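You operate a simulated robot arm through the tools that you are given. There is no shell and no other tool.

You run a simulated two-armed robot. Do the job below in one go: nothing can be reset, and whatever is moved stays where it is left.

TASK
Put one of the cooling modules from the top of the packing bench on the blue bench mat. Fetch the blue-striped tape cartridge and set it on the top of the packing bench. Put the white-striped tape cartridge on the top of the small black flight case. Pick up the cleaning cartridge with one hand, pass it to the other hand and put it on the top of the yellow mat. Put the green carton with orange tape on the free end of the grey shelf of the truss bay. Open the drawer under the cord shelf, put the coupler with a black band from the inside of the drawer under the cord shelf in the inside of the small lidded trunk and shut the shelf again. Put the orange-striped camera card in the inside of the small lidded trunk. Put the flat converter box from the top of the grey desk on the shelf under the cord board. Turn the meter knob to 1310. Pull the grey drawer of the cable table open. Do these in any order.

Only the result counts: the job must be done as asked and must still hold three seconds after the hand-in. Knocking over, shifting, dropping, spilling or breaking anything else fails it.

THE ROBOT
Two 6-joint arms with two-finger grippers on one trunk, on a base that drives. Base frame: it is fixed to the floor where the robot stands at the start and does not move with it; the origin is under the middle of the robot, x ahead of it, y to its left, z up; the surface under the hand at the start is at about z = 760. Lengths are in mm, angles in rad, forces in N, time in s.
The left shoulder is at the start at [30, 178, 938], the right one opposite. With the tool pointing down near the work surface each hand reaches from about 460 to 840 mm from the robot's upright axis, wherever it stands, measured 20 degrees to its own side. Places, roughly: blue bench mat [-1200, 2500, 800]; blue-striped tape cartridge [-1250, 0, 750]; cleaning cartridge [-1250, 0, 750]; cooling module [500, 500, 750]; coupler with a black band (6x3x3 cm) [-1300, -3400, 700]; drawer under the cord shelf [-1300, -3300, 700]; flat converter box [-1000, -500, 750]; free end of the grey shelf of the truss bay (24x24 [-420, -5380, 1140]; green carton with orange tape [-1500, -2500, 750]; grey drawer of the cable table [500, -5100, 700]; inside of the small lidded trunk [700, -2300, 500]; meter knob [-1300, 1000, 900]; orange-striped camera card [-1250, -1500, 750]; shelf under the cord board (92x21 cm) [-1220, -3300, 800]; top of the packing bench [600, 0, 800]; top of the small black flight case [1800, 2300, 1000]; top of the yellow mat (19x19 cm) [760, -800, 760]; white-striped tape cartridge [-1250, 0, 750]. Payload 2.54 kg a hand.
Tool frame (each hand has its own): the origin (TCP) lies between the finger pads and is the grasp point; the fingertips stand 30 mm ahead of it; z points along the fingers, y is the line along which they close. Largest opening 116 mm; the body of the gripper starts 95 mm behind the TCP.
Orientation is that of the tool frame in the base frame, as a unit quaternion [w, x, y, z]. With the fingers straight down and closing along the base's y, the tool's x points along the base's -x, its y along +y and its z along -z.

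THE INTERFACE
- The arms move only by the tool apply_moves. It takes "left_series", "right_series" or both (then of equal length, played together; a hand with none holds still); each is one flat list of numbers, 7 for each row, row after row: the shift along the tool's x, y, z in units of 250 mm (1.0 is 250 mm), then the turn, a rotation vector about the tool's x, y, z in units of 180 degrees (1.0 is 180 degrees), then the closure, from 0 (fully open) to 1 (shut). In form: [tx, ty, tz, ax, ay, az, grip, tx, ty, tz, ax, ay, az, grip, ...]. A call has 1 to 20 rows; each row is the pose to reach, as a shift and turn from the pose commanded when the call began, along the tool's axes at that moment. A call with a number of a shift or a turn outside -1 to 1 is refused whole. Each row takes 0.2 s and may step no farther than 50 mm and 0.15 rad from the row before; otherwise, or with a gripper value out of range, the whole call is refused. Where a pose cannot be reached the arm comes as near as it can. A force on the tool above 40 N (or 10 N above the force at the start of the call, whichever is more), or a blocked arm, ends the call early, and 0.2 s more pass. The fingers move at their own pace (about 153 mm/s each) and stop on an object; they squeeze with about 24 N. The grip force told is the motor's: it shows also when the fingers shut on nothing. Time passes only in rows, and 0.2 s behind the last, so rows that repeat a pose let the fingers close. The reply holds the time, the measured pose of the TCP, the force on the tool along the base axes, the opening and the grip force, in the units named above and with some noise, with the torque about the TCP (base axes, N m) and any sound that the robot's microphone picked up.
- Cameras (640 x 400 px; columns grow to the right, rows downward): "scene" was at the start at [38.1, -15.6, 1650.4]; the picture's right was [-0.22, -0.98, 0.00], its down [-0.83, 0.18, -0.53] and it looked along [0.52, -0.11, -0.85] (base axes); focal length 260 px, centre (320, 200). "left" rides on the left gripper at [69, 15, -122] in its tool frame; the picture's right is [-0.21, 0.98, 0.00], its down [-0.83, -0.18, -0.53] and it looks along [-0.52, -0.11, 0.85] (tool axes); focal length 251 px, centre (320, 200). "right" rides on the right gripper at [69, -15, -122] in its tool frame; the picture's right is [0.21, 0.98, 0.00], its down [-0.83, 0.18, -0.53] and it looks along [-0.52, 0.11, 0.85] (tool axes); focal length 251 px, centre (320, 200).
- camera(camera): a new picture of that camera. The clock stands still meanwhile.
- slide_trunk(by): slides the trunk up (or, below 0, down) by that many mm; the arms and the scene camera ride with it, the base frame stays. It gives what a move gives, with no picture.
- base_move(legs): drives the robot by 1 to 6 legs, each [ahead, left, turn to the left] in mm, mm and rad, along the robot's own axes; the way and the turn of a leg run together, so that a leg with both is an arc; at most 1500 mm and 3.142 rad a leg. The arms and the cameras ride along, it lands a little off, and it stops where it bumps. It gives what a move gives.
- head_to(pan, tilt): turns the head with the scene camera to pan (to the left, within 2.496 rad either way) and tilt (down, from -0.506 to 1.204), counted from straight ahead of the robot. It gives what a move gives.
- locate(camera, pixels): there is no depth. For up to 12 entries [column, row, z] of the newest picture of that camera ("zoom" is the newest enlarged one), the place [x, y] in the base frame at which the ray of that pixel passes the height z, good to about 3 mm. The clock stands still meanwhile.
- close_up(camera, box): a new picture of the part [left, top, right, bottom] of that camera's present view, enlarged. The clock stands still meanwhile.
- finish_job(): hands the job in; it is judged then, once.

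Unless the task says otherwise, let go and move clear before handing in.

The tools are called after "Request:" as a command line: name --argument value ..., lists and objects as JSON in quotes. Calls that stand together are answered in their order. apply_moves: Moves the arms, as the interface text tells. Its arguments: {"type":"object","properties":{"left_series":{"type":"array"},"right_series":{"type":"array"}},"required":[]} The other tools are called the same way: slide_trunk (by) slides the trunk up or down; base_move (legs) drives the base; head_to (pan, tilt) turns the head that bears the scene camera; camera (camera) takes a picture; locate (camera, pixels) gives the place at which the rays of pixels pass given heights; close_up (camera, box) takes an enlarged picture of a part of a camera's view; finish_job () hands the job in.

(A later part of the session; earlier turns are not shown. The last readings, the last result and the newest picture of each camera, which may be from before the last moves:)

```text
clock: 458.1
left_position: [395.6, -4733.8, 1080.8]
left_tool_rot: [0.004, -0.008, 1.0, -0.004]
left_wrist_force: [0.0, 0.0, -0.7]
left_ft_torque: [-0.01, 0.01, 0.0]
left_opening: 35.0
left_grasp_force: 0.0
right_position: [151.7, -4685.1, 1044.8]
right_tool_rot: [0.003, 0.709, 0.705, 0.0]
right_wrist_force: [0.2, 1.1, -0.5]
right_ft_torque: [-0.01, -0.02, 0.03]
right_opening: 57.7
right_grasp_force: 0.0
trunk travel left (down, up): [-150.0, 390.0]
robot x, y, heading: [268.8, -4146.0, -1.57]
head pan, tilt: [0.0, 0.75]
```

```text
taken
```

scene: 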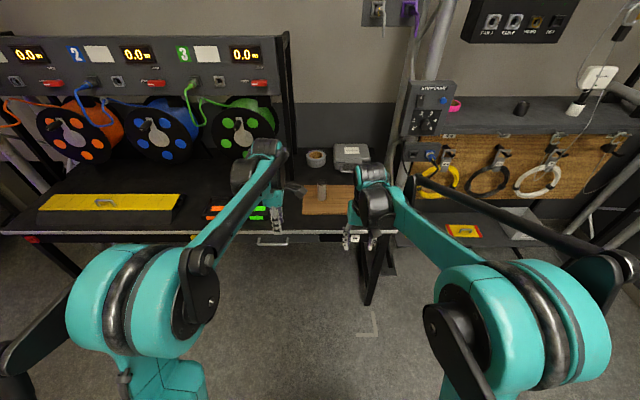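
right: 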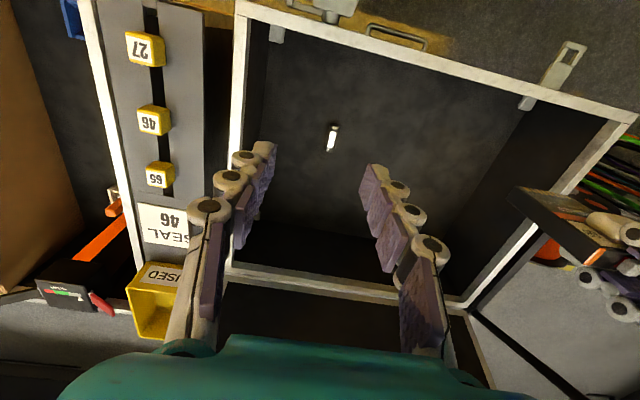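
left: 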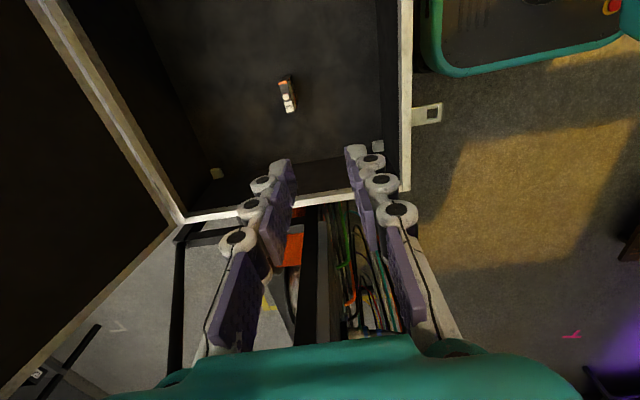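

The handle shows at about (272,241). I zoom and locate it and the table edge.

Request:
close_up --camera "scene" --box '[190, 190, 350, 290]'

Request:
locate --camera "zoom" --pixels '[[270, 198, 700], [395, 198, 700], [330, 205, 700], [330, 205, 720], [330, 172, 760], [330, 172, 790], [330, 205, 740]]'

Request:
camera --camera "left"

```text
4.00 times, centred on (270, 240) of scene
```

zoom: 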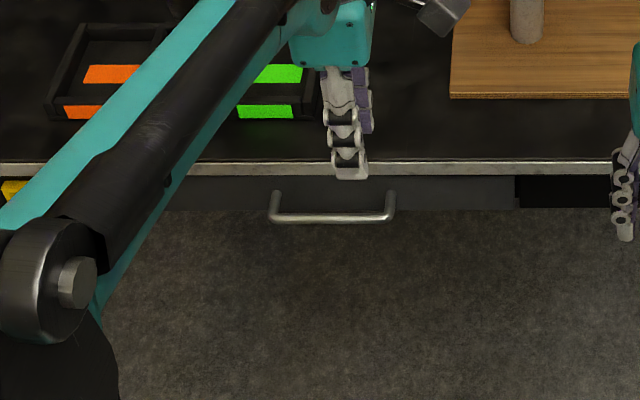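

```text
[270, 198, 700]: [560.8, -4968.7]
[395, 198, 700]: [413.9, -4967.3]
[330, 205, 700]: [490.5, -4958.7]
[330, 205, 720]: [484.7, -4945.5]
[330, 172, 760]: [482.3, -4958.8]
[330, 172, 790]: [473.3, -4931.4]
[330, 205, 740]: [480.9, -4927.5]
```

```text
taken
```

left: 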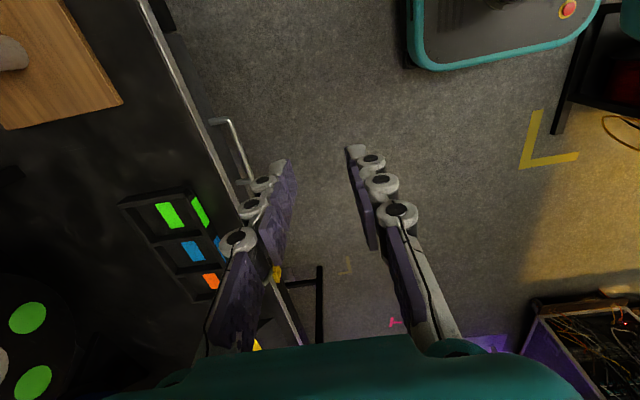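

I triangulate the handle with the left camera.

Request:
locate --camera "left" --pixels '[[229, 123, 680], [229, 123, 700], [229, 123, 720], [240, 155, 680], [240, 155, 700], [240, 155, 720], [212, 122, 700], [195, 120, 760], [195, 120, 790]]'

```text
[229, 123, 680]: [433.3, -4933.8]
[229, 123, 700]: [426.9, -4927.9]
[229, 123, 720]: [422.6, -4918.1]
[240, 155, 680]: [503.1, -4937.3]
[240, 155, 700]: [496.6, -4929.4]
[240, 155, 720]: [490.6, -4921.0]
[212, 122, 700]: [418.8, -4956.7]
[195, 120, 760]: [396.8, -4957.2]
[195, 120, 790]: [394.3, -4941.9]
```

The bar is at about x 422..565, y≈−4916, z≈730. I drive closer so the handle is comfortably in the left arm's range.

Request:
base_move --legs '[[165, 120, 0]]'

Request:
camera --camera "left"

Request:
camera --camera "scene"

```text
clock: 459.7
left_position: [516.9, -4898.7, 1081.0]
left_tool_rot: [0.004, -0.008, 1.0, -0.003]
left_wrist_force: [0.0, -0.2, 0.3]
left_ft_torque: [0.01, 0.08, 0.02]
left_opening: 34.9
left_grasp_force: 0.0
right_position: [272.9, -4850.9, 1044.1]
right_tool_rot: [0.002, 0.708, 0.706, 0.001]
right_wrist_force: [0.2, 0.3, 0.1]
right_ft_torque: [0.01, 0.02, -0.01]
right_opening: 58.2
right_grasp_force: 0.0
trunk travel left (down, up): [-150.0, 390.0]
robot x, y, heading: [392.2, -4309.8, -1.573]
head pan, tilt: [0.0, 0.75]
```

```text
taken
```

left: 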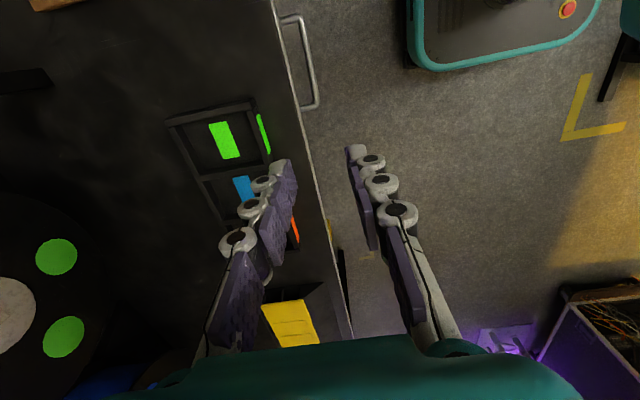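

```text
taken
```

scene: 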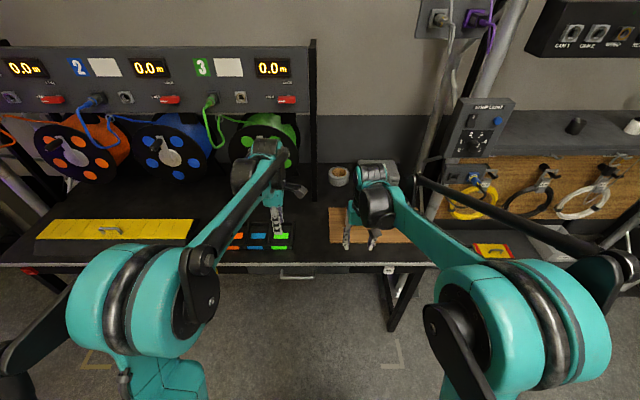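

From nearly overhead, the bar shows at (300,18)-(315,105). I locate it.

Request:
locate --camera "left" --pixels '[[302, 25, 730], [312, 90, 730], [308, 60, 700], [308, 60, 730], [308, 60, 750], [284, 20, 730], [278, 20, 790], [305, 107, 730]]'

Request:
locate --camera "scene" --pixels '[[296, 278, 700], [296, 278, 720], [296, 278, 740]]'

Request:
close_up --camera "scene" --box '[250, 240, 350, 300]'

```text
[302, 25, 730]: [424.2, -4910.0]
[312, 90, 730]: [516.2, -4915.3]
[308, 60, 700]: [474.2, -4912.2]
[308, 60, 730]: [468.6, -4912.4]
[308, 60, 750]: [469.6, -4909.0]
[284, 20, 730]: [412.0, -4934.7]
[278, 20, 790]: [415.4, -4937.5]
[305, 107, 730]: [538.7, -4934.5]
```

```text
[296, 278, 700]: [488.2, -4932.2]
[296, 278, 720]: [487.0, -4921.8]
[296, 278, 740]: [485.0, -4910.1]
```

```text
6.40 times, centred on (300, 270) of scene
```

zoom: 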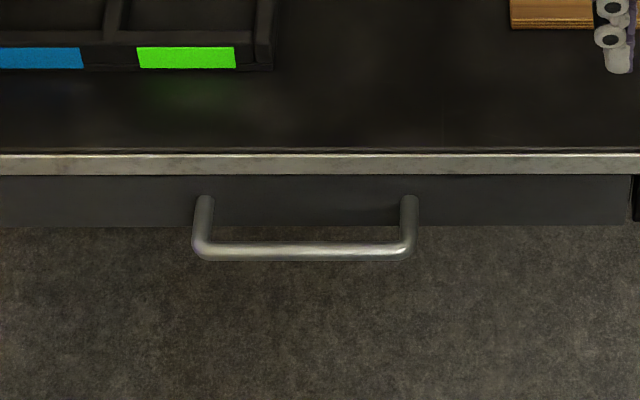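

The bar is at y≈−4912, z≈737 with about 20 mm behind it. I bring the left hand down to just above it with a 24 mm opening and check.

Request:
apply_moves --left_series '[0.1, -0.02, 0.1, 0, 0, 0, 0.79, 0.209, -0.032, 0.2, 0, 0, 0, 0.79, 0.209, -0.032, 0.38, 0, 0, 0, 0.79, 0.209, -0.032, 0.56, 0, 0, 0, 0.79, 0.209, -0.032, 0.74, 0, 0, 0, 0.79, 0.209, -0.032, 0.9, 0, 0, 0, 0.79, 0.209, -0.032, 1.0, 0, 0, 0, 0.79, 0.209, -0.032, 1.0, 0, 0, 0, 0.79]'

Request:
camera --camera "left"

Request:
close_up --camera "left" --box '[240, 90, 400, 210]'

```text
clock: 461.5
left_position: [467.3, -4908.2, 831.0]
left_tool_rot: [0.004, -0.008, 1.0, -0.004]
left_wrist_force: [-0.6, 0.4, 0.4]
left_ft_torque: [0.0, -0.01, 0.02]
left_opening: 24.2
left_grasp_force: 0.0
right_position: [271.0, -4850.3, 1044.7]
right_tool_rot: [0.001, 0.709, 0.705, 0.0]
right_wrist_force: [-0.3, -0.8, -0.2]
right_ft_torque: [-0.01, -0.03, 0.04]
right_opening: 58.3
right_grasp_force: 0.0
trunk travel left (down, up): [-150.0, 390.0]
robot x, y, heading: [391.0, -4311.9, -1.569]
head pan, tilt: [0.0, 0.75]
```

```text
taken
```

left: 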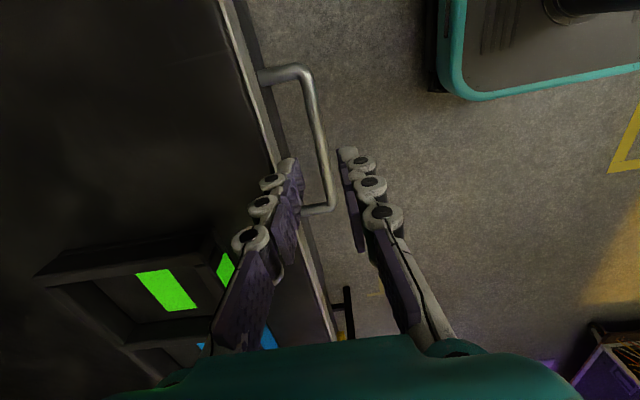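

```text
3.33 times, centred on (320, 150) of left
```

zoom: 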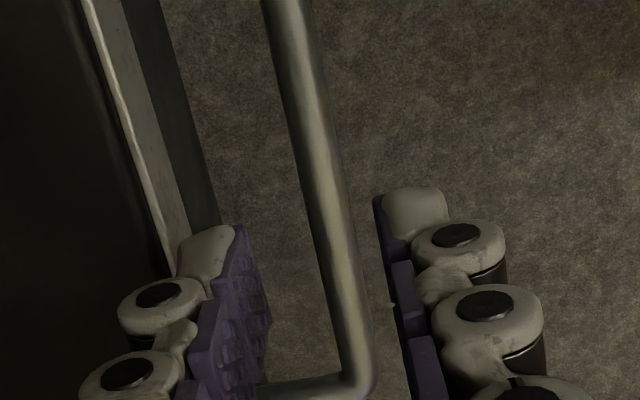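

I locate the bar and drawer front again from this near view.

Request:
locate --camera "left" --pixels '[[314, 120, 737], [322, 165, 737], [305, 85, 737], [328, 200, 737], [262, 78, 737], [300, 210, 737], [322, 165, 725], [322, 165, 750]]'

```text
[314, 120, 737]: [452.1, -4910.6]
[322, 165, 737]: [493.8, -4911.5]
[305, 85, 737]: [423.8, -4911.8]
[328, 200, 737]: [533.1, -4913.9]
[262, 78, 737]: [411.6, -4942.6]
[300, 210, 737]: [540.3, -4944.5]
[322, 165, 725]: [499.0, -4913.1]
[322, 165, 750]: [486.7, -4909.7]
```

Bar at y≈−4911, drawer front ≈−4943: enough room. I descend to straddle the bar and close.

Request:
apply_moves --left_series '[0, -0.006, 0.12, 0, 0, 0, 0.79, 0, -0.006, 0.24, 0, 0, 0, 0.79, 0, -0.006, 0.33, 0, 0, 0, 0.79, 0, -0.006, 0.33, 0, 0, 0, 1.0, 0, -0.006, 0.33, 0, 0, 0, 1.0, 0, -0.006, 0.33, 0, 0, 0, 1.0]'

Request:
camera --camera "left"

```text
clock: 462.9
left_position: [466.8, -4908.9, 748.5]
left_tool_rot: [0.005, -0.008, 1.0, -0.003]
left_wrist_force: [-0.4, 15.9, -0.1]
left_ft_torque: [0.22, -0.03, -0.64]
left_opening: 10.9
left_grasp_force: 37.2
right_position: [271.1, -4850.0, 1045.9]
right_tool_rot: [0.003, 0.709, 0.705, 0.001]
right_wrist_force: [0.4, 0.9, 0.0]
right_ft_torque: [0.02, 0.0, -0.02]
right_opening: 57.9
right_grasp_force: 0.0
trunk travel left (down, up): [-150.0, 390.0]
robot x, y, heading: [390.0, -4309.5, -1.576]
head pan, tilt: [0.0, 0.75]
```

```text
taken
```

left: 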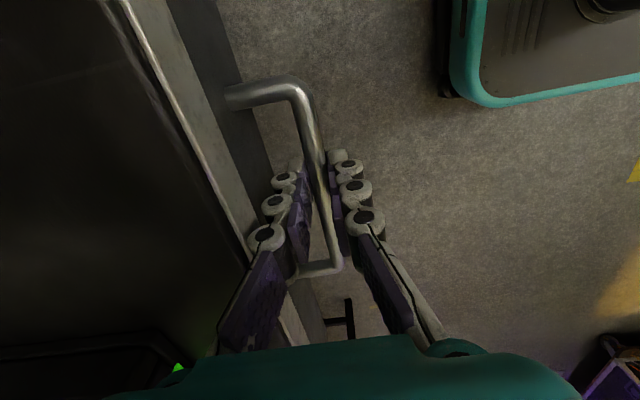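

Bar gripped (10.9 mm). I pull the drawer open by driving the base back 250 mm.

Request:
base_move --legs '[[-250, 0, 0]]'

Request:
camera --camera "scene"

Request:
camera --camera "left"

```text
clock: 464.7
left_position: [467.7, -4661.9, 749.5]
left_tool_rot: [0.003, -0.007, 1.0, -0.004]
left_wrist_force: [0.8, -0.6, -3.5]
left_ft_torque: [-0.04, 0.06, -0.56]
left_opening: 10.7
left_grasp_force: 37.8
right_position: [269.9, -4600.7, 1043.8]
right_tool_rot: [0.003, 0.709, 0.706, -0.001]
right_wrist_force: [-0.9, 0.2, -0.7]
right_ft_torque: [-0.04, 0.0, 0.0]
right_opening: 58.1
right_grasp_force: 0.2
trunk travel left (down, up): [-150.0, 390.0]
robot x, y, heading: [390.6, -4059.6, -1.569]
head pan, tilt: [0.0, 0.75]
```

```text
taken
```

scene: 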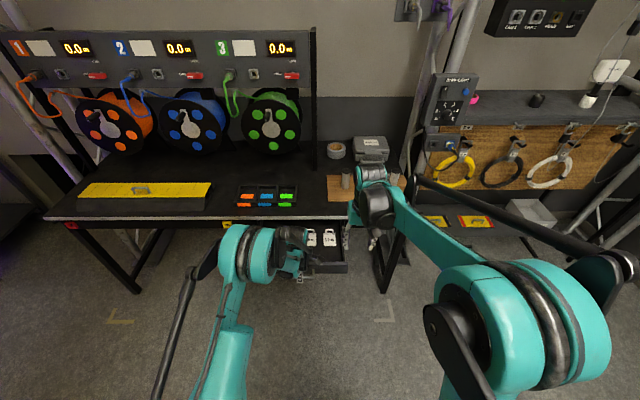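

```text
taken
```

left: 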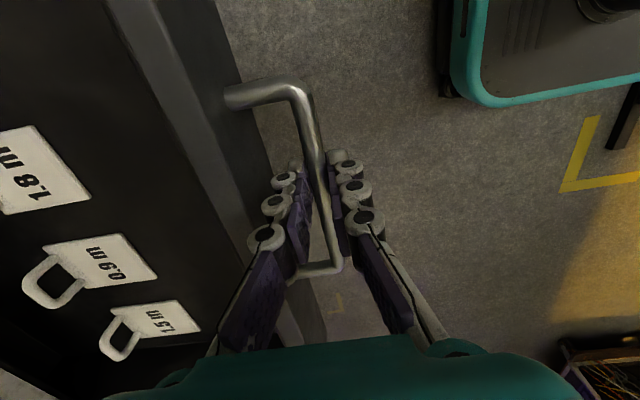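

The drawer is out ~247 mm. I pull another 40 mm to make sure it counts as fully open.

Request:
base_move --legs '[[-40, 0, 0]]'

```text
clock: 465.6
left_position: [465.4, -4640.1, 749.1]
left_tool_rot: [0.005, -0.008, 1.0, -0.013]
left_wrist_force: [-0.2, 1.1, 7.4]
left_ft_torque: [0.01, -0.06, -0.5]
left_opening: 10.8
left_grasp_force: 38.0
right_position: [270.3, -4569.7, 1045.0]
right_tool_rot: [0.003, 0.709, 0.705, 0.0]
right_wrist_force: [-0.1, -0.3, -0.1]
right_ft_torque: [0.03, -0.01, 0.0]
right_opening: 58.0
right_grasp_force: 0.0
trunk travel left (down, up): [-150.0, 390.0]
robot x, y, heading: [389.2, -4034.1, -1.576]
head pan, tilt: [0.0, 0.75]
stopped in leg 1: the force on the tool passed its limit at 74 N (the readings are from after the stop); the commanded pose is now the measured one
```

The drawer reached its end stop — fully open. I release the handle and rise.

Request:
apply_moves --left_series '[0, 0, 0, 0, 0, 0, 0.76, 0, 0, 0, 0, 0, 0, 0.76, 0, 0, -0.15, 0, 0, 0, 0.76, 0, 0, -0.3, 0, 0, 0, 0.76, 0, 0, -0.48, 0, 0, 0, 0.76, 0, 0, -0.66, 0, 0, 0, 0.76, 0, 0, -0.84, 0, 0, 0, 0.76, 0, 0, -1.0, 0, 0, 0, 0.76]'

Request:
camera --camera "scene"

```text
clock: 467.4
left_position: [466.4, -4633.2, 998.8]
left_tool_rot: [0.005, -0.008, 1.0, -0.013]
left_wrist_force: [-0.9, 0.7, 0.0]
left_ft_torque: [0.02, -0.04, -0.03]
left_opening: 27.7
left_grasp_force: 0.1
right_position: [270.0, -4571.2, 1043.7]
right_tool_rot: [0.003, 0.708, 0.706, -0.001]
right_wrist_force: [-0.7, -0.3, 0.5]
right_ft_torque: [-0.01, 0.0, -0.01]
right_opening: 57.9
right_grasp_force: 0.1
trunk travel left (down, up): [-150.0, 390.0]
robot x, y, heading: [394.6, -4034.0, -1.576]
head pan, tilt: [0.0, 0.75]
```

```text
taken
```

scene: 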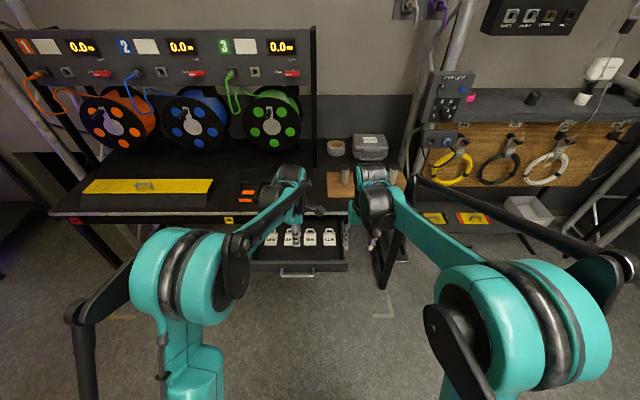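

The cable-table drawer is open. Next I go back west to the cord shelf to shut its drawer, then take the carton.

Request:
base_move --legs '[[0, -680, 0], [0, 0, -1.566], [0, -600, 0]]'

Request:
head_to --pan 0.0 --tilt 0.8

Request:
camera --camera "scene"

```text
clock: 478.0
left_position: [-892.9, -3505.1, 997.2]
left_tool_rot: [-0.007, 0.699, 0.715, -0.012]
left_wrist_force: [0.0, -0.1, -0.5]
left_ft_torque: [-0.05, -0.01, -0.01]
left_opening: 27.9
left_grasp_force: 0.1
right_position: [-830.7, -3311.1, 1044.4]
right_tool_rot: [0.003, 1.0, 0.001, -0.001]
right_wrist_force: [0.1, 0.5, 0.4]
right_ft_torque: [-0.01, -0.01, 0.0]
right_opening: 57.9
right_grasp_force: 0.1
trunk travel left (down, up): [-150.0, 390.0]
robot x, y, heading: [-290.5, -3429.2, -3.139]
head pan, tilt: [0.0, 0.75]
```

```text
clock: 478.6
left_position: [-891.1, -3506.0, 997.6]
left_tool_rot: [-0.006, 0.699, 0.715, -0.012]
left_wrist_force: [-0.2, -0.3, -0.2]
left_ft_torque: [-0.02, 0.02, -0.02]
left_opening: 27.8
left_grasp_force: 0.1
right_position: [-830.9, -3311.3, 1043.5]
right_tool_rot: [0.001, 1.0, 0.0, -0.002]
right_wrist_force: [-0.1, 0.3, 0.0]
right_ft_torque: [0.02, 0.01, 0.0]
right_opening: 58.3
right_grasp_force: 0.1
trunk travel left (down, up): [-150.0, 390.0]
robot x, y, heading: [-289.3, -3427.0, -3.143]
head pan, tilt: [0.0, 0.799]
```

```text
taken
```

scene: 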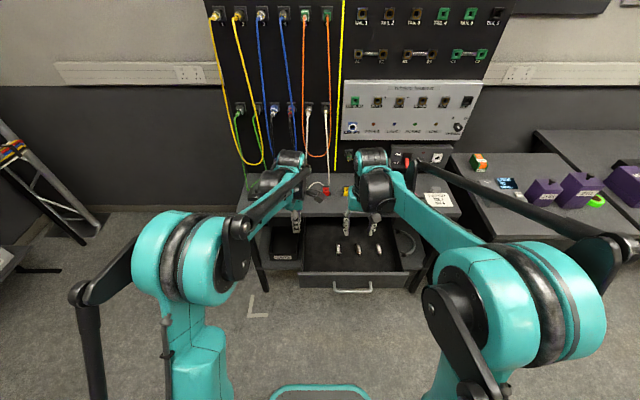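

The drawer stands open with three couplers inside. I'll push it shut with the closed right fingers against the handle bar: first I place the hand in front of the bar.

Request:
base_move --legs '[[-45, 0, 0]]'

Request:
apply_moves --right_series '[0.15, -0.03, 0, 0, 0, 0, 0.8, 0.164, -0.03, 0.15, 0, 0, 0, 1.0, 0.164, -0.03, 0.33, 0, 0, 0, 1.0, 0.164, -0.03, 0.51, 0, 0, 0, 1.0, 0.164, -0.03, 0.69, 0, 0, 0, 1.0, 0.164, -0.03, 0.87, 0, 0, 0, 1.0]'

Request:
camera --camera "right"

```text
clock: 479.5
left_position: [-846.4, -3505.1, 999.5]
left_tool_rot: [-0.007, 0.699, 0.715, -0.013]
left_wrist_force: [1.1, 0.0, 0.5]
left_ft_torque: [-0.01, 0.06, -0.02]
left_opening: 27.8
left_grasp_force: 0.1
right_position: [-783.9, -3311.2, 1045.8]
right_tool_rot: [0.001, 1.0, 0.001, -0.002]
right_wrist_force: [0.7, -0.3, 1.0]
right_ft_torque: [0.01, 0.06, -0.02]
right_opening: 57.8
right_grasp_force: 0.1
trunk travel left (down, up): [-150.0, 390.0]
robot x, y, heading: [-248.4, -3426.5, -3.143]
head pan, tilt: [0.0, 0.799]
```

```text
clock: 480.9
left_position: [-848.7, -3506.2, 996.3]
left_tool_rot: [-0.006, 0.7, 0.714, -0.011]
left_wrist_force: [-0.3, 0.1, 0.0]
left_ft_torque: [0.0, -0.03, 0.03]
left_opening: 27.8
left_grasp_force: 0.0
right_position: [-747.2, -3305.1, 825.4]
right_tool_rot: [0.001, 1.0, 0.001, -0.001]
right_wrist_force: [-0.2, -0.6, -0.4]
right_ft_torque: [0.02, -0.03, -0.03]
right_opening: 0.0
right_grasp_force: 23.5
trunk travel left (down, up): [-150.0, 390.0]
robot x, y, heading: [-249.4, -3428.7, -3.138]
head pan, tilt: [0.0, 0.799]
```

```text
taken
```

right: 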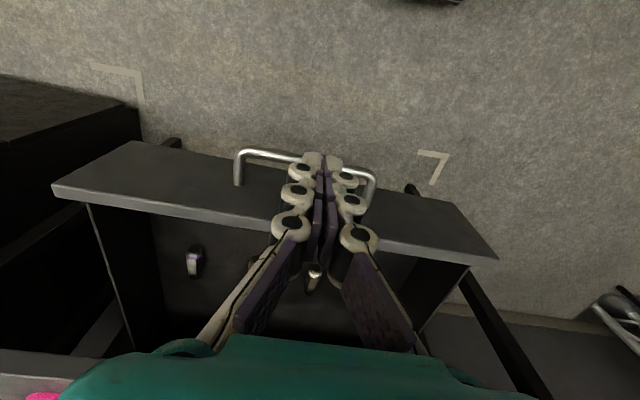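

I verify where the bar is relative to the fingertips before going down.

Request:
locate --camera "right" --pixels '[[270, 153, 718], [360, 168, 718], [245, 152, 718], [373, 175, 718], [240, 185, 718]]'

```text
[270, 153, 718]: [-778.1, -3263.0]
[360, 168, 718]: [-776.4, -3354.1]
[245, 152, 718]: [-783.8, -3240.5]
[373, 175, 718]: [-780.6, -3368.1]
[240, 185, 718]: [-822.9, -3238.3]
```

The bar is ~16 mm in front of the fingers. I go down to handle height and push by driving forward.

Request:
apply_moves --right_series '[0, 0, 0.15, 0, 0, 0, 1.0, 0, 0, 0.3, 0, 0, 0, 1.0, 0, 0, 0.36, 0, 0, 0, 1.0]'

Request:
base_move --legs '[[100, 0, 0]]'

Request:
camera --camera "right"

```text
clock: 481.7
left_position: [-848.3, -3505.3, 997.3]
left_tool_rot: [-0.006, 0.699, 0.715, -0.013]
left_wrist_force: [0.1, -0.4, 0.6]
left_ft_torque: [0.01, 0.0, 0.0]
left_opening: 27.7
left_grasp_force: 0.0
right_position: [-746.8, -3304.5, 735.9]
right_tool_rot: [0.001, 1.0, 0.001, -0.002]
right_wrist_force: [0.0, 0.4, -0.3]
right_ft_torque: [0.04, -0.03, 0.0]
right_opening: 0.0
right_grasp_force: 23.5
trunk travel left (down, up): [-150.0, 390.0]
robot x, y, heading: [-245.7, -3427.9, -3.137]
head pan, tilt: [0.0, 0.799]
```

```text
clock: 482.9
left_position: [-948.7, -3506.5, 997.6]
left_tool_rot: [-0.005, 0.699, 0.715, -0.012]
left_wrist_force: [-0.3, 0.0, -0.6]
left_ft_torque: [0.0, -0.05, -0.02]
left_opening: 27.5
left_grasp_force: 0.0
right_position: [-846.9, -3304.5, 735.2]
right_tool_rot: [0.002, 1.0, 0.001, -0.001]
right_wrist_force: [-0.3, -0.4, -0.4]
right_ft_torque: [0.0, -0.02, -0.04]
right_opening: 0.0
right_grasp_force: 28.9
trunk travel left (down, up): [-150.0, 390.0]
robot x, y, heading: [-345.9, -3425.3, -3.138]
head pan, tilt: [0.0, 0.799]
```

```text
taken
```

right: 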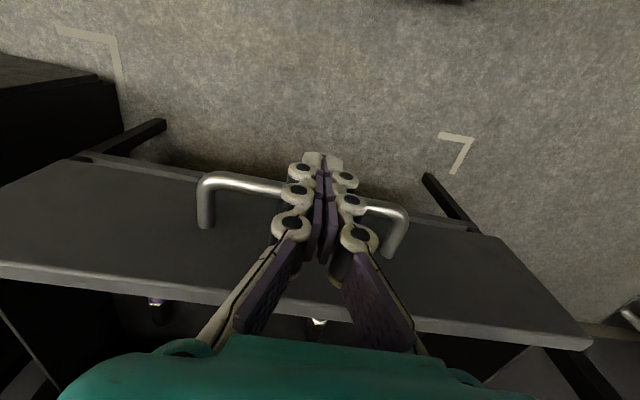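

The bar moves along with the fingers. I keep pushing: 160 mm, then smaller steps to the stop.

Request:
base_move --legs '[[160, 0, 0]]'

Request:
base_move --legs '[[60, 0, 0]]'

Request:
camera --camera "right"

```text
clock: 484.3
left_position: [-1107.4, -3505.2, 997.7]
left_tool_rot: [-0.005, 0.699, 0.715, -0.012]
left_wrist_force: [-1.1, -1.0, -0.6]
left_ft_torque: [0.01, -0.07, 0.0]
left_opening: 27.8
left_grasp_force: 0.0
right_position: [-1007.2, -3305.7, 734.3]
right_tool_rot: [0.001, 1.0, 0.001, -0.001]
right_wrist_force: [-0.3, 0.0, 0.0]
right_ft_torque: [0.0, 0.0, 0.01]
right_opening: 0.0
right_grasp_force: 28.6
trunk travel left (down, up): [-150.0, 390.0]
robot x, y, heading: [-503.5, -3428.2, -3.138]
head pan, tilt: [0.0, 0.799]
```

```text
clock: 485.3
left_position: [-1154.7, -3508.0, 996.8]
left_tool_rot: [-0.006, 0.698, 0.715, -0.012]
left_wrist_force: [-0.2, -0.6, -0.2]
left_ft_torque: [0.01, 0.01, 0.01]
left_opening: 28.0
left_grasp_force: 0.1
right_position: [-1047.7, -3306.2, 736.4]
right_tool_rot: [0.001, 1.0, 0.002, 0.007]
right_wrist_force: [0.3, 0.8, -0.1]
right_ft_torque: [-0.04, 0.02, -0.01]
right_opening: 0.0
right_grasp_force: 27.9
trunk travel left (down, up): [-150.0, 390.0]
robot x, y, heading: [-551.1, -3427.7, -3.136]
head pan, tilt: [0.0, 0.799]
stopped in leg 1: the force on the tool passed its limit at 67 N (the readings are from after the stop); the commanded pose is now the measured one
```

```text
taken
```

right: 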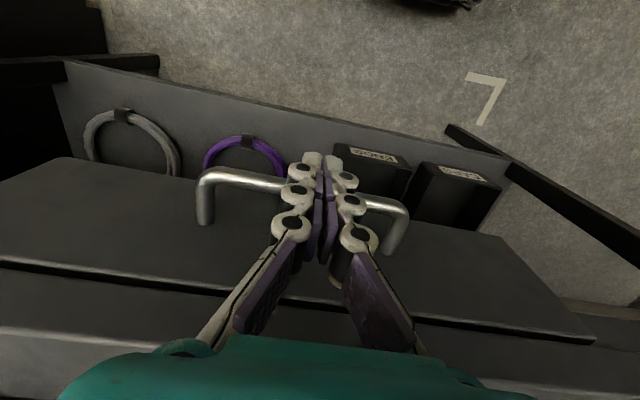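

The drawer hit its stop; bar back at x≈−1062, seam closed. I back off, raise the hand, and take a look.

Request:
base_move --legs '[[-120, 0, 0]]'

Request:
apply_moves --right_series '[0, 0, -0.18, 0, 0, 0, 1.0, 0, 0, -0.36, 0, 0, 0, 1.0, 0, 0, -0.54, 0, 0, 0, 0.8, 0, 0, -0.72, 0, 0, 0, 0.5, 0, 0, -0.9, 0, 0, 0, 0.3, 0, 0, -1.0, 0, 0, 0, 0.3]'

Request:
camera --camera "right"

Request:
camera --camera "scene"

```text
clock: 486.5
left_position: [-1032.8, -3506.6, 998.9]
left_tool_rot: [-0.007, 0.699, 0.715, -0.012]
left_wrist_force: [1.0, -0.3, 1.1]
left_ft_torque: [-0.01, 0.08, -0.01]
left_opening: 27.8
left_grasp_force: 0.2
right_position: [-926.5, -3305.1, 737.3]
right_tool_rot: [0.002, 1.0, 0.001, 0.006]
right_wrist_force: [-0.1, 0.3, 0.1]
right_ft_torque: [0.0, 0.03, -0.04]
right_opening: 0.0
right_grasp_force: 28.5
trunk travel left (down, up): [-150.0, 390.0]
robot x, y, heading: [-434.4, -3427.8, -3.136]
head pan, tilt: [0.0, 0.799]
```

```text
clock: 487.9
left_position: [-1034.8, -3506.6, 997.6]
left_tool_rot: [-0.006, 0.699, 0.715, -0.012]
left_wrist_force: [0.2, -0.2, 0.0]
left_ft_torque: [0.01, 0.0, 0.0]
left_opening: 27.7
left_grasp_force: 0.1
right_position: [-929.6, -3304.5, 988.1]
right_tool_rot: [0.001, 1.0, 0.001, 0.006]
right_wrist_force: [-0.5, 0.9, 0.2]
right_ft_torque: [0.01, -0.01, -0.01]
right_opening: 81.3
right_grasp_force: 0.0
trunk travel left (down, up): [-150.0, 390.0]
robot x, y, heading: [-433.7, -3426.3, -3.135]
head pan, tilt: [0.0, 0.799]
```

```text
taken
```

right: 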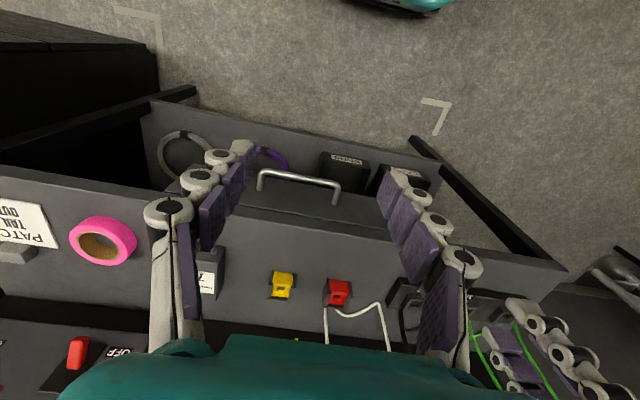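

```text
taken
```

scene: 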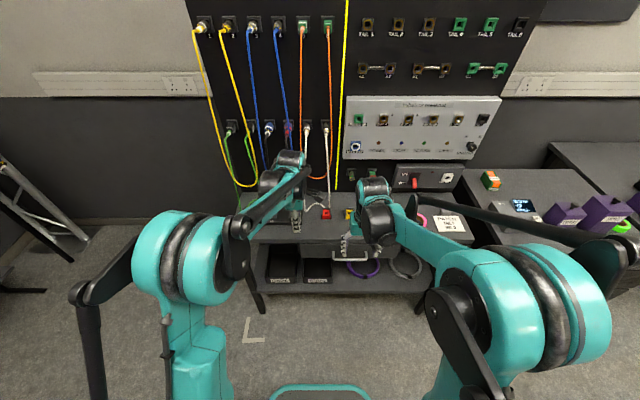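

The drawer is shut. Now I sidestep right to the cabinet with the green carton (scene 490,180).

Request:
base_move --legs '[[0, -850, 0]]'

Request:
camera --camera "scene"

Request:
close_up --camera "scene" --box '[230, 120, 430, 320]'

Request:
camera --camera "right"

```text
clock: 492.4
left_position: [-1039.0, -2658.9, 997.4]
left_tool_rot: [-0.006, 0.697, 0.717, -0.012]
left_wrist_force: [-0.2, 1.0, 0.6]
left_ft_torque: [-0.01, 0.01, 0.01]
left_opening: 27.9
left_grasp_force: 0.2
right_position: [-935.8, -2457.2, 987.1]
right_tool_rot: [0.001, 1.0, 0.004, 0.006]
right_wrist_force: [-0.3, 0.2, -0.9]
right_ft_torque: [-0.05, -0.02, -0.04]
right_opening: 81.0
right_grasp_force: 0.1
trunk travel left (down, up): [-150.0, 390.0]
robot x, y, heading: [-440.8, -2575.5, -3.137]
head pan, tilt: [0.0, 0.799]
```

```text
taken
```

scene: 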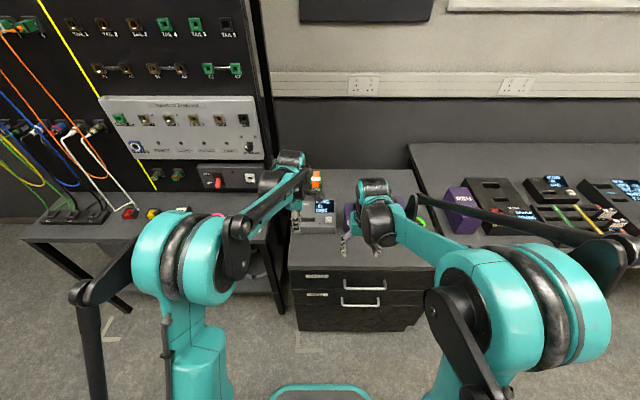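

```text
2.00 times, centred on (330, 220) of scene
```

zoom: 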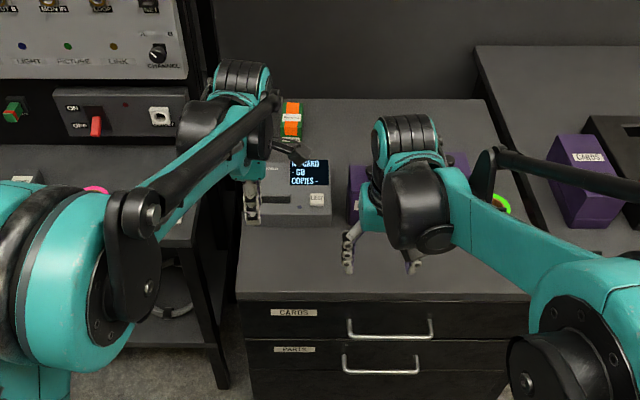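

```text
taken
```

right: 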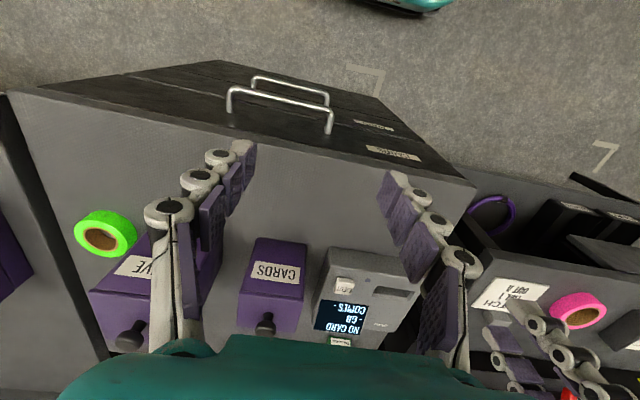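

The carton is behind the card reader (zoom 292,118). I locate it and the front edge of the cabinet.

Request:
locate --camera "zoom" --pixels '[[283, 137, 793], [302, 137, 793], [283, 105, 840], [302, 105, 840], [292, 118, 830], [285, 225, 793], [330, 222, 793], [270, 165, 850], [330, 160, 850], [380, 290, 793], [360, 215, 793], [300, 100, 793]]'

Request:
close_up --camera "scene" --box '[290, 155, 350, 245]'

```text
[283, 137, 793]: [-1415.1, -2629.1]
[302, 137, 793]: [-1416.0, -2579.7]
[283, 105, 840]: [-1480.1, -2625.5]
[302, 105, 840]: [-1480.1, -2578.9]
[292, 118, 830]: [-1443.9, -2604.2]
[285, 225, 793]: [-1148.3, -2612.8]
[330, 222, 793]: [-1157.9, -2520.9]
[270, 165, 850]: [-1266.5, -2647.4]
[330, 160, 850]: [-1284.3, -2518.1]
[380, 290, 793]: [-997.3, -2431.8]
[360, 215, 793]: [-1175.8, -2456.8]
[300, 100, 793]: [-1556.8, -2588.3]
```

```text
4.44 times, centred on (320, 200) of scene
```

zoom: 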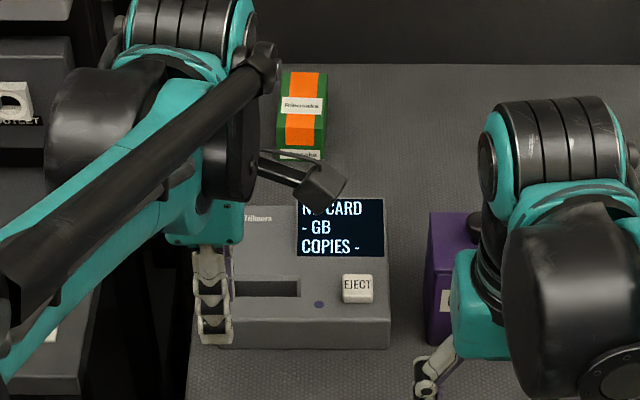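

The carton is at about x −1415..−1480, y −2629..−2580. I retract the left hand, then move the base to about (−685, −2700) so the right arm can reach it.

Request:
apply_moves --left_series '[-0.1, 0.14, 0, 0, 0, 0, 0.75, -0.2, 0.28, 0, 0, 0, 0, 0.75, -0.28, 0.42, 0, 0, 0, 0, 0.75, -0.28, 0.52, 0, 0, 0, 0, 0.75]'

Request:
base_move --legs '[[0, 120, 0], [235, 0, 0]]'

Request:
camera --camera "right"

Request:
camera --camera "scene"

```text
clock: 493.4
left_position: [-906.4, -2724.7, 994.1]
left_tool_rot: [-0.007, 0.697, 0.717, -0.012]
left_wrist_force: [0.6, 0.3, -0.7]
left_ft_torque: [-0.01, 0.02, -0.01]
left_opening: 29.1
left_grasp_force: 0.1
right_position: [-935.0, -2457.2, 988.2]
right_tool_rot: [0.001, 1.0, 0.003, 0.006]
right_wrist_force: [0.5, -0.2, -0.8]
right_ft_torque: [0.03, 0.04, 0.0]
right_opening: 81.4
right_grasp_force: 0.0
trunk travel left (down, up): [-150.0, 390.0]
robot x, y, heading: [-436.8, -2574.0, -3.136]
head pan, tilt: [0.0, 0.799]
```

```text
clock: 496.1
left_position: [-1144.0, -2847.1, 994.1]
left_tool_rot: [-0.007, 0.697, 0.717, -0.012]
left_wrist_force: [-0.4, -0.7, -0.1]
left_ft_torque: [-0.03, -0.06, -0.02]
left_opening: 29.1
left_grasp_force: 0.1
right_position: [-1171.3, -2579.0, 987.6]
right_tool_rot: [0.002, 1.0, 0.004, 0.007]
right_wrist_force: [-0.9, 0.8, 0.0]
right_ft_torque: [0.02, -0.01, 0.03]
right_opening: 81.3
right_grasp_force: 0.0
trunk travel left (down, up): [-150.0, 390.0]
robot x, y, heading: [-674.6, -2694.8, -3.136]
head pan, tilt: [0.0, 0.799]
```

```text
taken
```

right: 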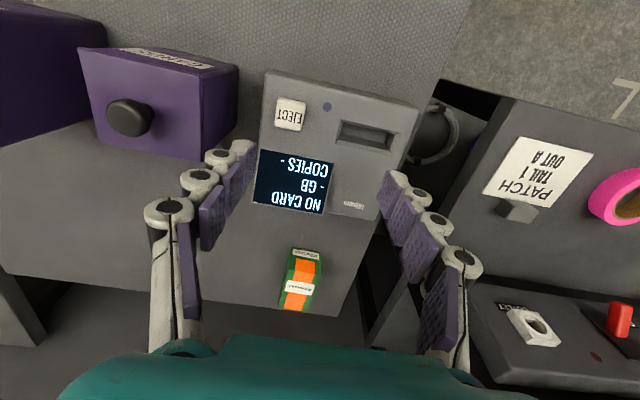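

```text
taken
```

scene: 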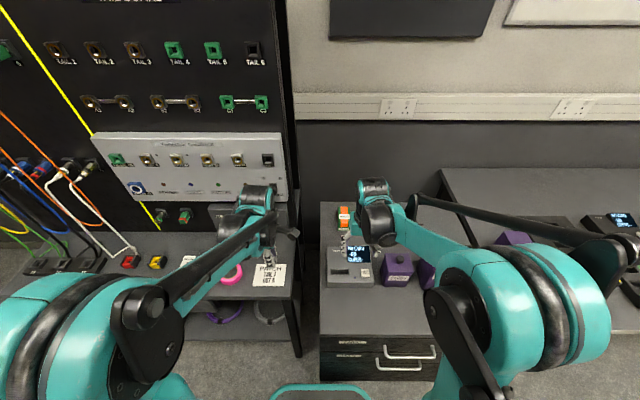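

The carton shows at (302,280) in the right view. I locate its corners and triangulate the height with the scene camera.

Request:
locate --camera "right" --pixels '[[291, 258, 830], [322, 262, 830], [312, 308, 830], [280, 302, 830], [302, 282, 810], [302, 282, 840], [302, 282, 870]]'

Request:
close_up --camera "scene" --box '[310, 190, 380, 240]'

Request:
close_up --camera "right" --box '[240, 230, 360, 330]'

```text
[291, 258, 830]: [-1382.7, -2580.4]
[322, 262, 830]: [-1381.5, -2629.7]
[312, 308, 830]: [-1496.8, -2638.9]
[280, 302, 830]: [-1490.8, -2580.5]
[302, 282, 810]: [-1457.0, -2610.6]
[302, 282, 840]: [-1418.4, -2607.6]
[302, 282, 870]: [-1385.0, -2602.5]
```

```text
8.00 times, centred on (345, 215) of scene
```

zoom: 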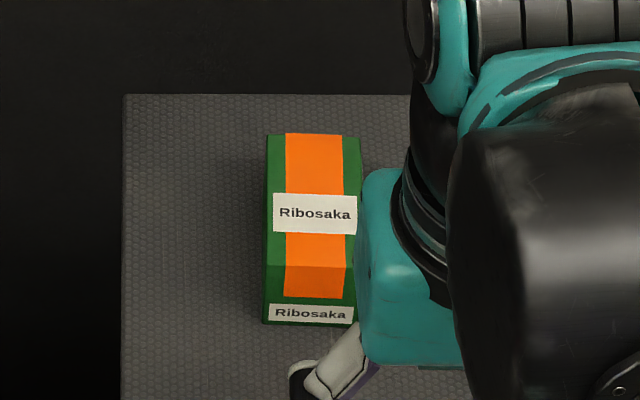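

```text
4.00 times, centred on (300, 280) of right
```

zoom: 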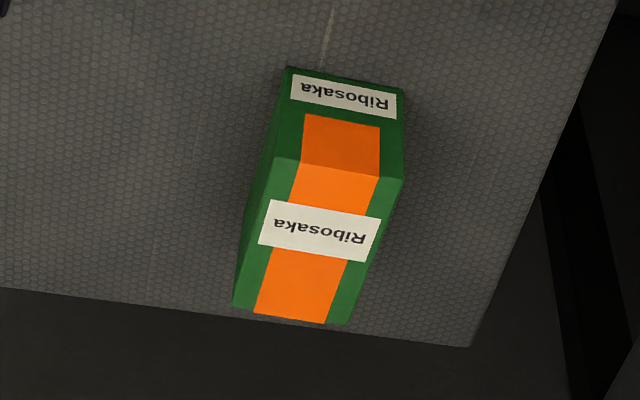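

Request:
locate --camera "scene" --pixels '[[343.5, 230.4, 793], [343.5, 223.5, 830], [343.5, 223.5, 845], [343.5, 206.9, 845], [343.5, 206.9, 830], [338.5, 215, 845], [350, 215, 845]]'

Request:
locate --camera "right" --pixels '[[306, 248, 793], [305.5, 272, 830], [305.5, 272, 845], [293, 309, 830], [293, 309, 845]]'

```text
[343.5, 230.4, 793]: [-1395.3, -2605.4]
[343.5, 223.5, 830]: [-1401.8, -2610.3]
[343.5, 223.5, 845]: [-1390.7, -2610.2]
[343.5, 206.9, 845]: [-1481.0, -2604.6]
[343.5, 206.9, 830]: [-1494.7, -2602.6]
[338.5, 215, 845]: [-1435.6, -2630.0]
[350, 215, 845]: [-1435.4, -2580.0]
```

```text
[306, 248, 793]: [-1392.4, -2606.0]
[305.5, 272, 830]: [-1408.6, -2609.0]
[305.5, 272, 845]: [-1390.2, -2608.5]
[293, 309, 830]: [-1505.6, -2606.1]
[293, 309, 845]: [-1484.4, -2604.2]
```

Carton: x −1391..−1483, y −2630..−2580, top 845. I raise the torso 100 mm for reach and extend the right hand over it.

Request:
slide_trunk --by 100

Request:
apply_moves --right_series '[-0.18, 0.02, 0, 0, 0, 0, 0.3, -0.36, 0.04, 0, 0, 0, 0, 0.3, -0.54, 0.06, 0, 0, 0, 0, 0.3, -0.72, 0.08, 0.05, 0, 0, 0, 0.3, -0.88, 0.1, 0.1, 0, 0, 0, 0.3, -1.0, 0.1, 0.2, 0, 0, 0, 0.3]'

Request:
apply_moves --right_series '[-0.05, 0, 0.1, 0, 0, 0, 0.3, -0.05, 0, 0.25, 0, 0, 0, 0.3, -0.05, 0, 0.4, 0, 0, 0, 0.3, -0.05, 0, 0.5, 0, 0, 0, 0.3]'

Request:
camera --camera "right"

```text
clock: 497.4
left_position: [-1144.1, -2846.6, 1094.9]
left_tool_rot: [-0.007, 0.697, 0.717, -0.012]
left_wrist_force: [0.2, -0.1, 0.0]
left_ft_torque: [-0.01, 0.01, 0.02]
left_opening: 29.2
left_grasp_force: 0.1
right_position: [-1170.3, -2579.0, 1086.7]
right_tool_rot: [0.002, 1.0, 0.004, 0.006]
right_wrist_force: [-1.1, 0.9, 1.4]
right_ft_torque: [-0.03, -0.02, 0.02]
right_opening: 81.2
right_grasp_force: 0.0
trunk travel left (down, up): [-250.0, 290.0]
robot x, y, heading: [-670.9, -2698.5, -3.133]
head pan, tilt: [0.0, 0.799]
```

```text
clock: 498.8
left_position: [-1144.2, -2846.2, 1093.3]
left_tool_rot: [-0.006, 0.697, 0.717, -0.012]
left_wrist_force: [-0.7, 0.6, 0.2]
left_ft_torque: [0.0, -0.03, -0.02]
left_opening: 29.5
left_grasp_force: 0.1
right_position: [-1420.3, -2605.4, 1034.2]
right_tool_rot: [0.002, 1.0, 0.003, 0.007]
right_wrist_force: [-0.7, -0.1, -0.4]
right_ft_torque: [-0.01, -0.04, -0.01]
right_opening: 81.0
right_grasp_force: 0.0
trunk travel left (down, up): [-250.0, 290.0]
robot x, y, heading: [-673.0, -2698.3, -3.138]
head pan, tilt: [0.0, 0.799]
```

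```text
clock: 499.8
left_position: [-1142.4, -2846.9, 1093.7]
left_tool_rot: [-0.006, 0.697, 0.717, -0.012]
left_wrist_force: [-0.6, -0.2, -0.2]
left_ft_torque: [0.0, -0.01, -0.02]
left_opening: 29.0
left_grasp_force: 0.1
right_position: [-1429.9, -2606.9, 908.5]
right_tool_rot: [0.002, 1.0, 0.004, 0.006]
right_wrist_force: [-0.1, 0.1, -0.5]
right_ft_torque: [0.03, 0.01, 0.02]
right_opening: 81.3
right_grasp_force: 0.1
trunk travel left (down, up): [-250.0, 290.0]
robot x, y, heading: [-676.4, -2695.1, -3.14]
head pan, tilt: [0.0, 0.799]
```

```text
taken
```

right: 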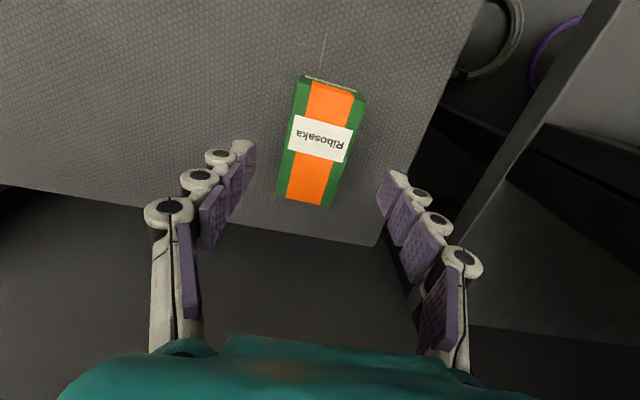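

The carton is centred between the fingers. I descend, grip and lift.

Request:
apply_moves --right_series '[-0.02, 0, 0.12, 0, 0, 0, 0.3, -0.02, 0, 0.24, 0, 0, 0, 0.3, -0.02, 0, 0.312, 0, 0, 0, 0.3, -0.02, 0, 0.312, 0, 0, 0, 0.8, -0.02, 0, 0.312, 0, 0, 0, 0.8, -0.02, 0, 0.312, 0, 0, 0, 0.8, -0.02, 0, 0.2, 0, 0, 0, 0.8, -0.02, 0, 0.02, 0, 0, 0, 0.8, 0.0, 0, -0.16, 0, 0, 0, 0.8, 0.05, 0, -0.34, 0, 0, 0, 0.8, 0.1, 0, -0.5, 0, 0, 0, 0.8]'

Request:
camera --camera "right"

```text
clock: 502.2
left_position: [-1141.9, -2846.7, 1096.3]
left_tool_rot: [-0.007, 0.698, 0.716, -0.012]
left_wrist_force: [0.1, 0.8, 0.2]
left_ft_torque: [-0.01, 0.04, -0.02]
left_opening: 29.0
left_grasp_force: 0.1
right_position: [-1408.0, -2605.3, 1035.2]
right_tool_rot: [0.003, 1.0, 0.003, 0.006]
right_wrist_force: [-0.3, -0.4, -2.4]
right_ft_torque: [0.0, 0.04, 0.0]
right_opening: 49.6
right_grasp_force: 24.2
right hand out of reach, approached as far as the arm can: row 3, 4, 5, 6
trunk travel left (down, up): [-250.0, 290.0]
robot x, y, heading: [-674.4, -2701.0, -3.137]
head pan, tilt: [0.0, 0.799]
```

```text
taken
```

right: 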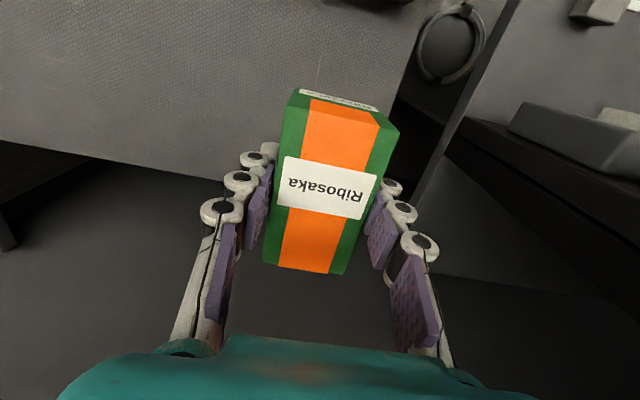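

The carton is held. I retract the hand, drive south and turn to face the truss bay.

Request:
apply_moves --right_series '[0.18, 0, 0, 0, 0, 0, 0.8, 0.36, 0, 0, 0, 0, 0, 0.8, 0.54, 0, -0.05, 0, 0, 0, 0.8, 0.72, 0, -0.1, 0, 0, 0, 0.8, 0.88, 0, -0.15, 0, 0, 0, 0.8]'

Request:
base_move --legs '[[-250, 0, 0], [0, 1400, 0], [0, 0, 1.57]]'

Request:
head_to --pan 0.0 --tilt 0.5

Request:
camera --camera "scene"

```text
clock: 503.4
left_position: [-1141.1, -2846.9, 1096.0]
left_tool_rot: [-0.007, 0.697, 0.717, -0.012]
left_wrist_force: [0.0, 0.3, 0.3]
left_ft_torque: [-0.01, 0.05, 0.01]
left_opening: 29.2
left_grasp_force: 0.2
right_position: [-1186.0, -2604.8, 1076.9]
right_tool_rot: [0.002, 1.0, 0.003, 0.006]
right_wrist_force: [0.7, -0.8, -2.0]
right_ft_torque: [0.0, 0.04, 0.01]
right_opening: 49.4
right_grasp_force: 23.8
trunk travel left (down, up): [-250.0, 290.0]
robot x, y, heading: [-674.7, -2698.8, -3.135]
head pan, tilt: [0.0, 0.799]
```

```text
clock: 515.7
left_position: [-253.2, -4564.4, 1096.0]
left_tool_rot: [0.004, -0.026, 1.0, -0.012]
left_wrist_force: [0.3, -1.0, 0.2]
left_ft_torque: [0.04, -0.01, -0.03]
left_opening: 29.2
left_grasp_force: 0.0
right_position: [-493.1, -4614.7, 1075.2]
right_tool_rot: [-0.002, 0.697, 0.717, 0.005]
right_wrist_force: [0.5, -1.1, -2.3]
right_ft_torque: [0.0, 0.03, -0.02]
right_opening: 49.2
right_grasp_force: 24.0
trunk travel left (down, up): [-250.0, 290.0]
robot x, y, heading: [-410.4, -4097.6, -1.536]
head pan, tilt: [0.0, 0.799]
```

```text
clock: 516.5
left_position: [-252.9, -4563.2, 1095.2]
left_tool_rot: [0.004, -0.026, 1.0, -0.013]
left_wrist_force: [-1.0, -0.1, 0.7]
left_ft_torque: [0.02, 0.02, 0.03]
left_opening: 29.1
left_grasp_force: 0.0
right_position: [-493.8, -4613.4, 1074.6]
right_tool_rot: [-0.003, 0.697, 0.717, 0.006]
right_wrist_force: [0.8, -0.2, -2.6]
right_ft_torque: [-0.03, -0.02, 0.0]
right_opening: 49.3
right_grasp_force: 23.9
trunk travel left (down, up): [-250.0, 290.0]
robot x, y, heading: [-412.7, -4098.3, -1.54]
head pan, tilt: [0.0, 0.499]
```

```text
taken
```

scene: 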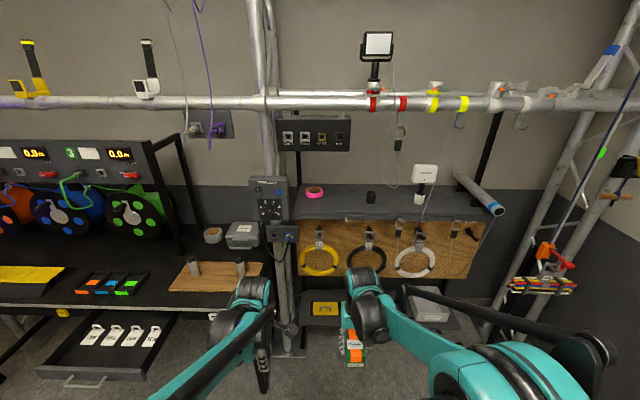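

The grey shelf (scene 290-490, 185-220) carries a pink tape, a black knob and a white device. I locate its surface to find the free end.

Request:
locate --camera "scene" --pixels '[[292, 219, 1140], [488, 221, 1140], [300, 185, 1140], [315, 196, 1140], [371, 203, 1140], [419, 204, 1140], [466, 196, 1140], [340, 205, 1140], [270, 210, 1140], [280, 350, 0], [497, 212, 1140]]'

Request:
close_up --camera "scene" --box '[240, 80, 520, 300]'

```text
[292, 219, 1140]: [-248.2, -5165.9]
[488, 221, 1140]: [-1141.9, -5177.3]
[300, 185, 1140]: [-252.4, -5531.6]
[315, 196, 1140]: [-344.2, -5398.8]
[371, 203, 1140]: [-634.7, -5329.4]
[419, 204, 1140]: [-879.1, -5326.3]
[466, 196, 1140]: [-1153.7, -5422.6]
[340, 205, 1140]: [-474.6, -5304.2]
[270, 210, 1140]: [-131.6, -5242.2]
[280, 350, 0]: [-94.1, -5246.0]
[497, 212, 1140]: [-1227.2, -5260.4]
```

```text
1.82 times, centred on (380, 190) of scene
```

zoom: 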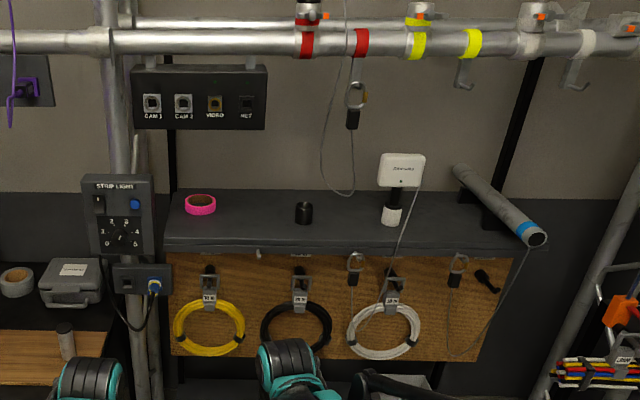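

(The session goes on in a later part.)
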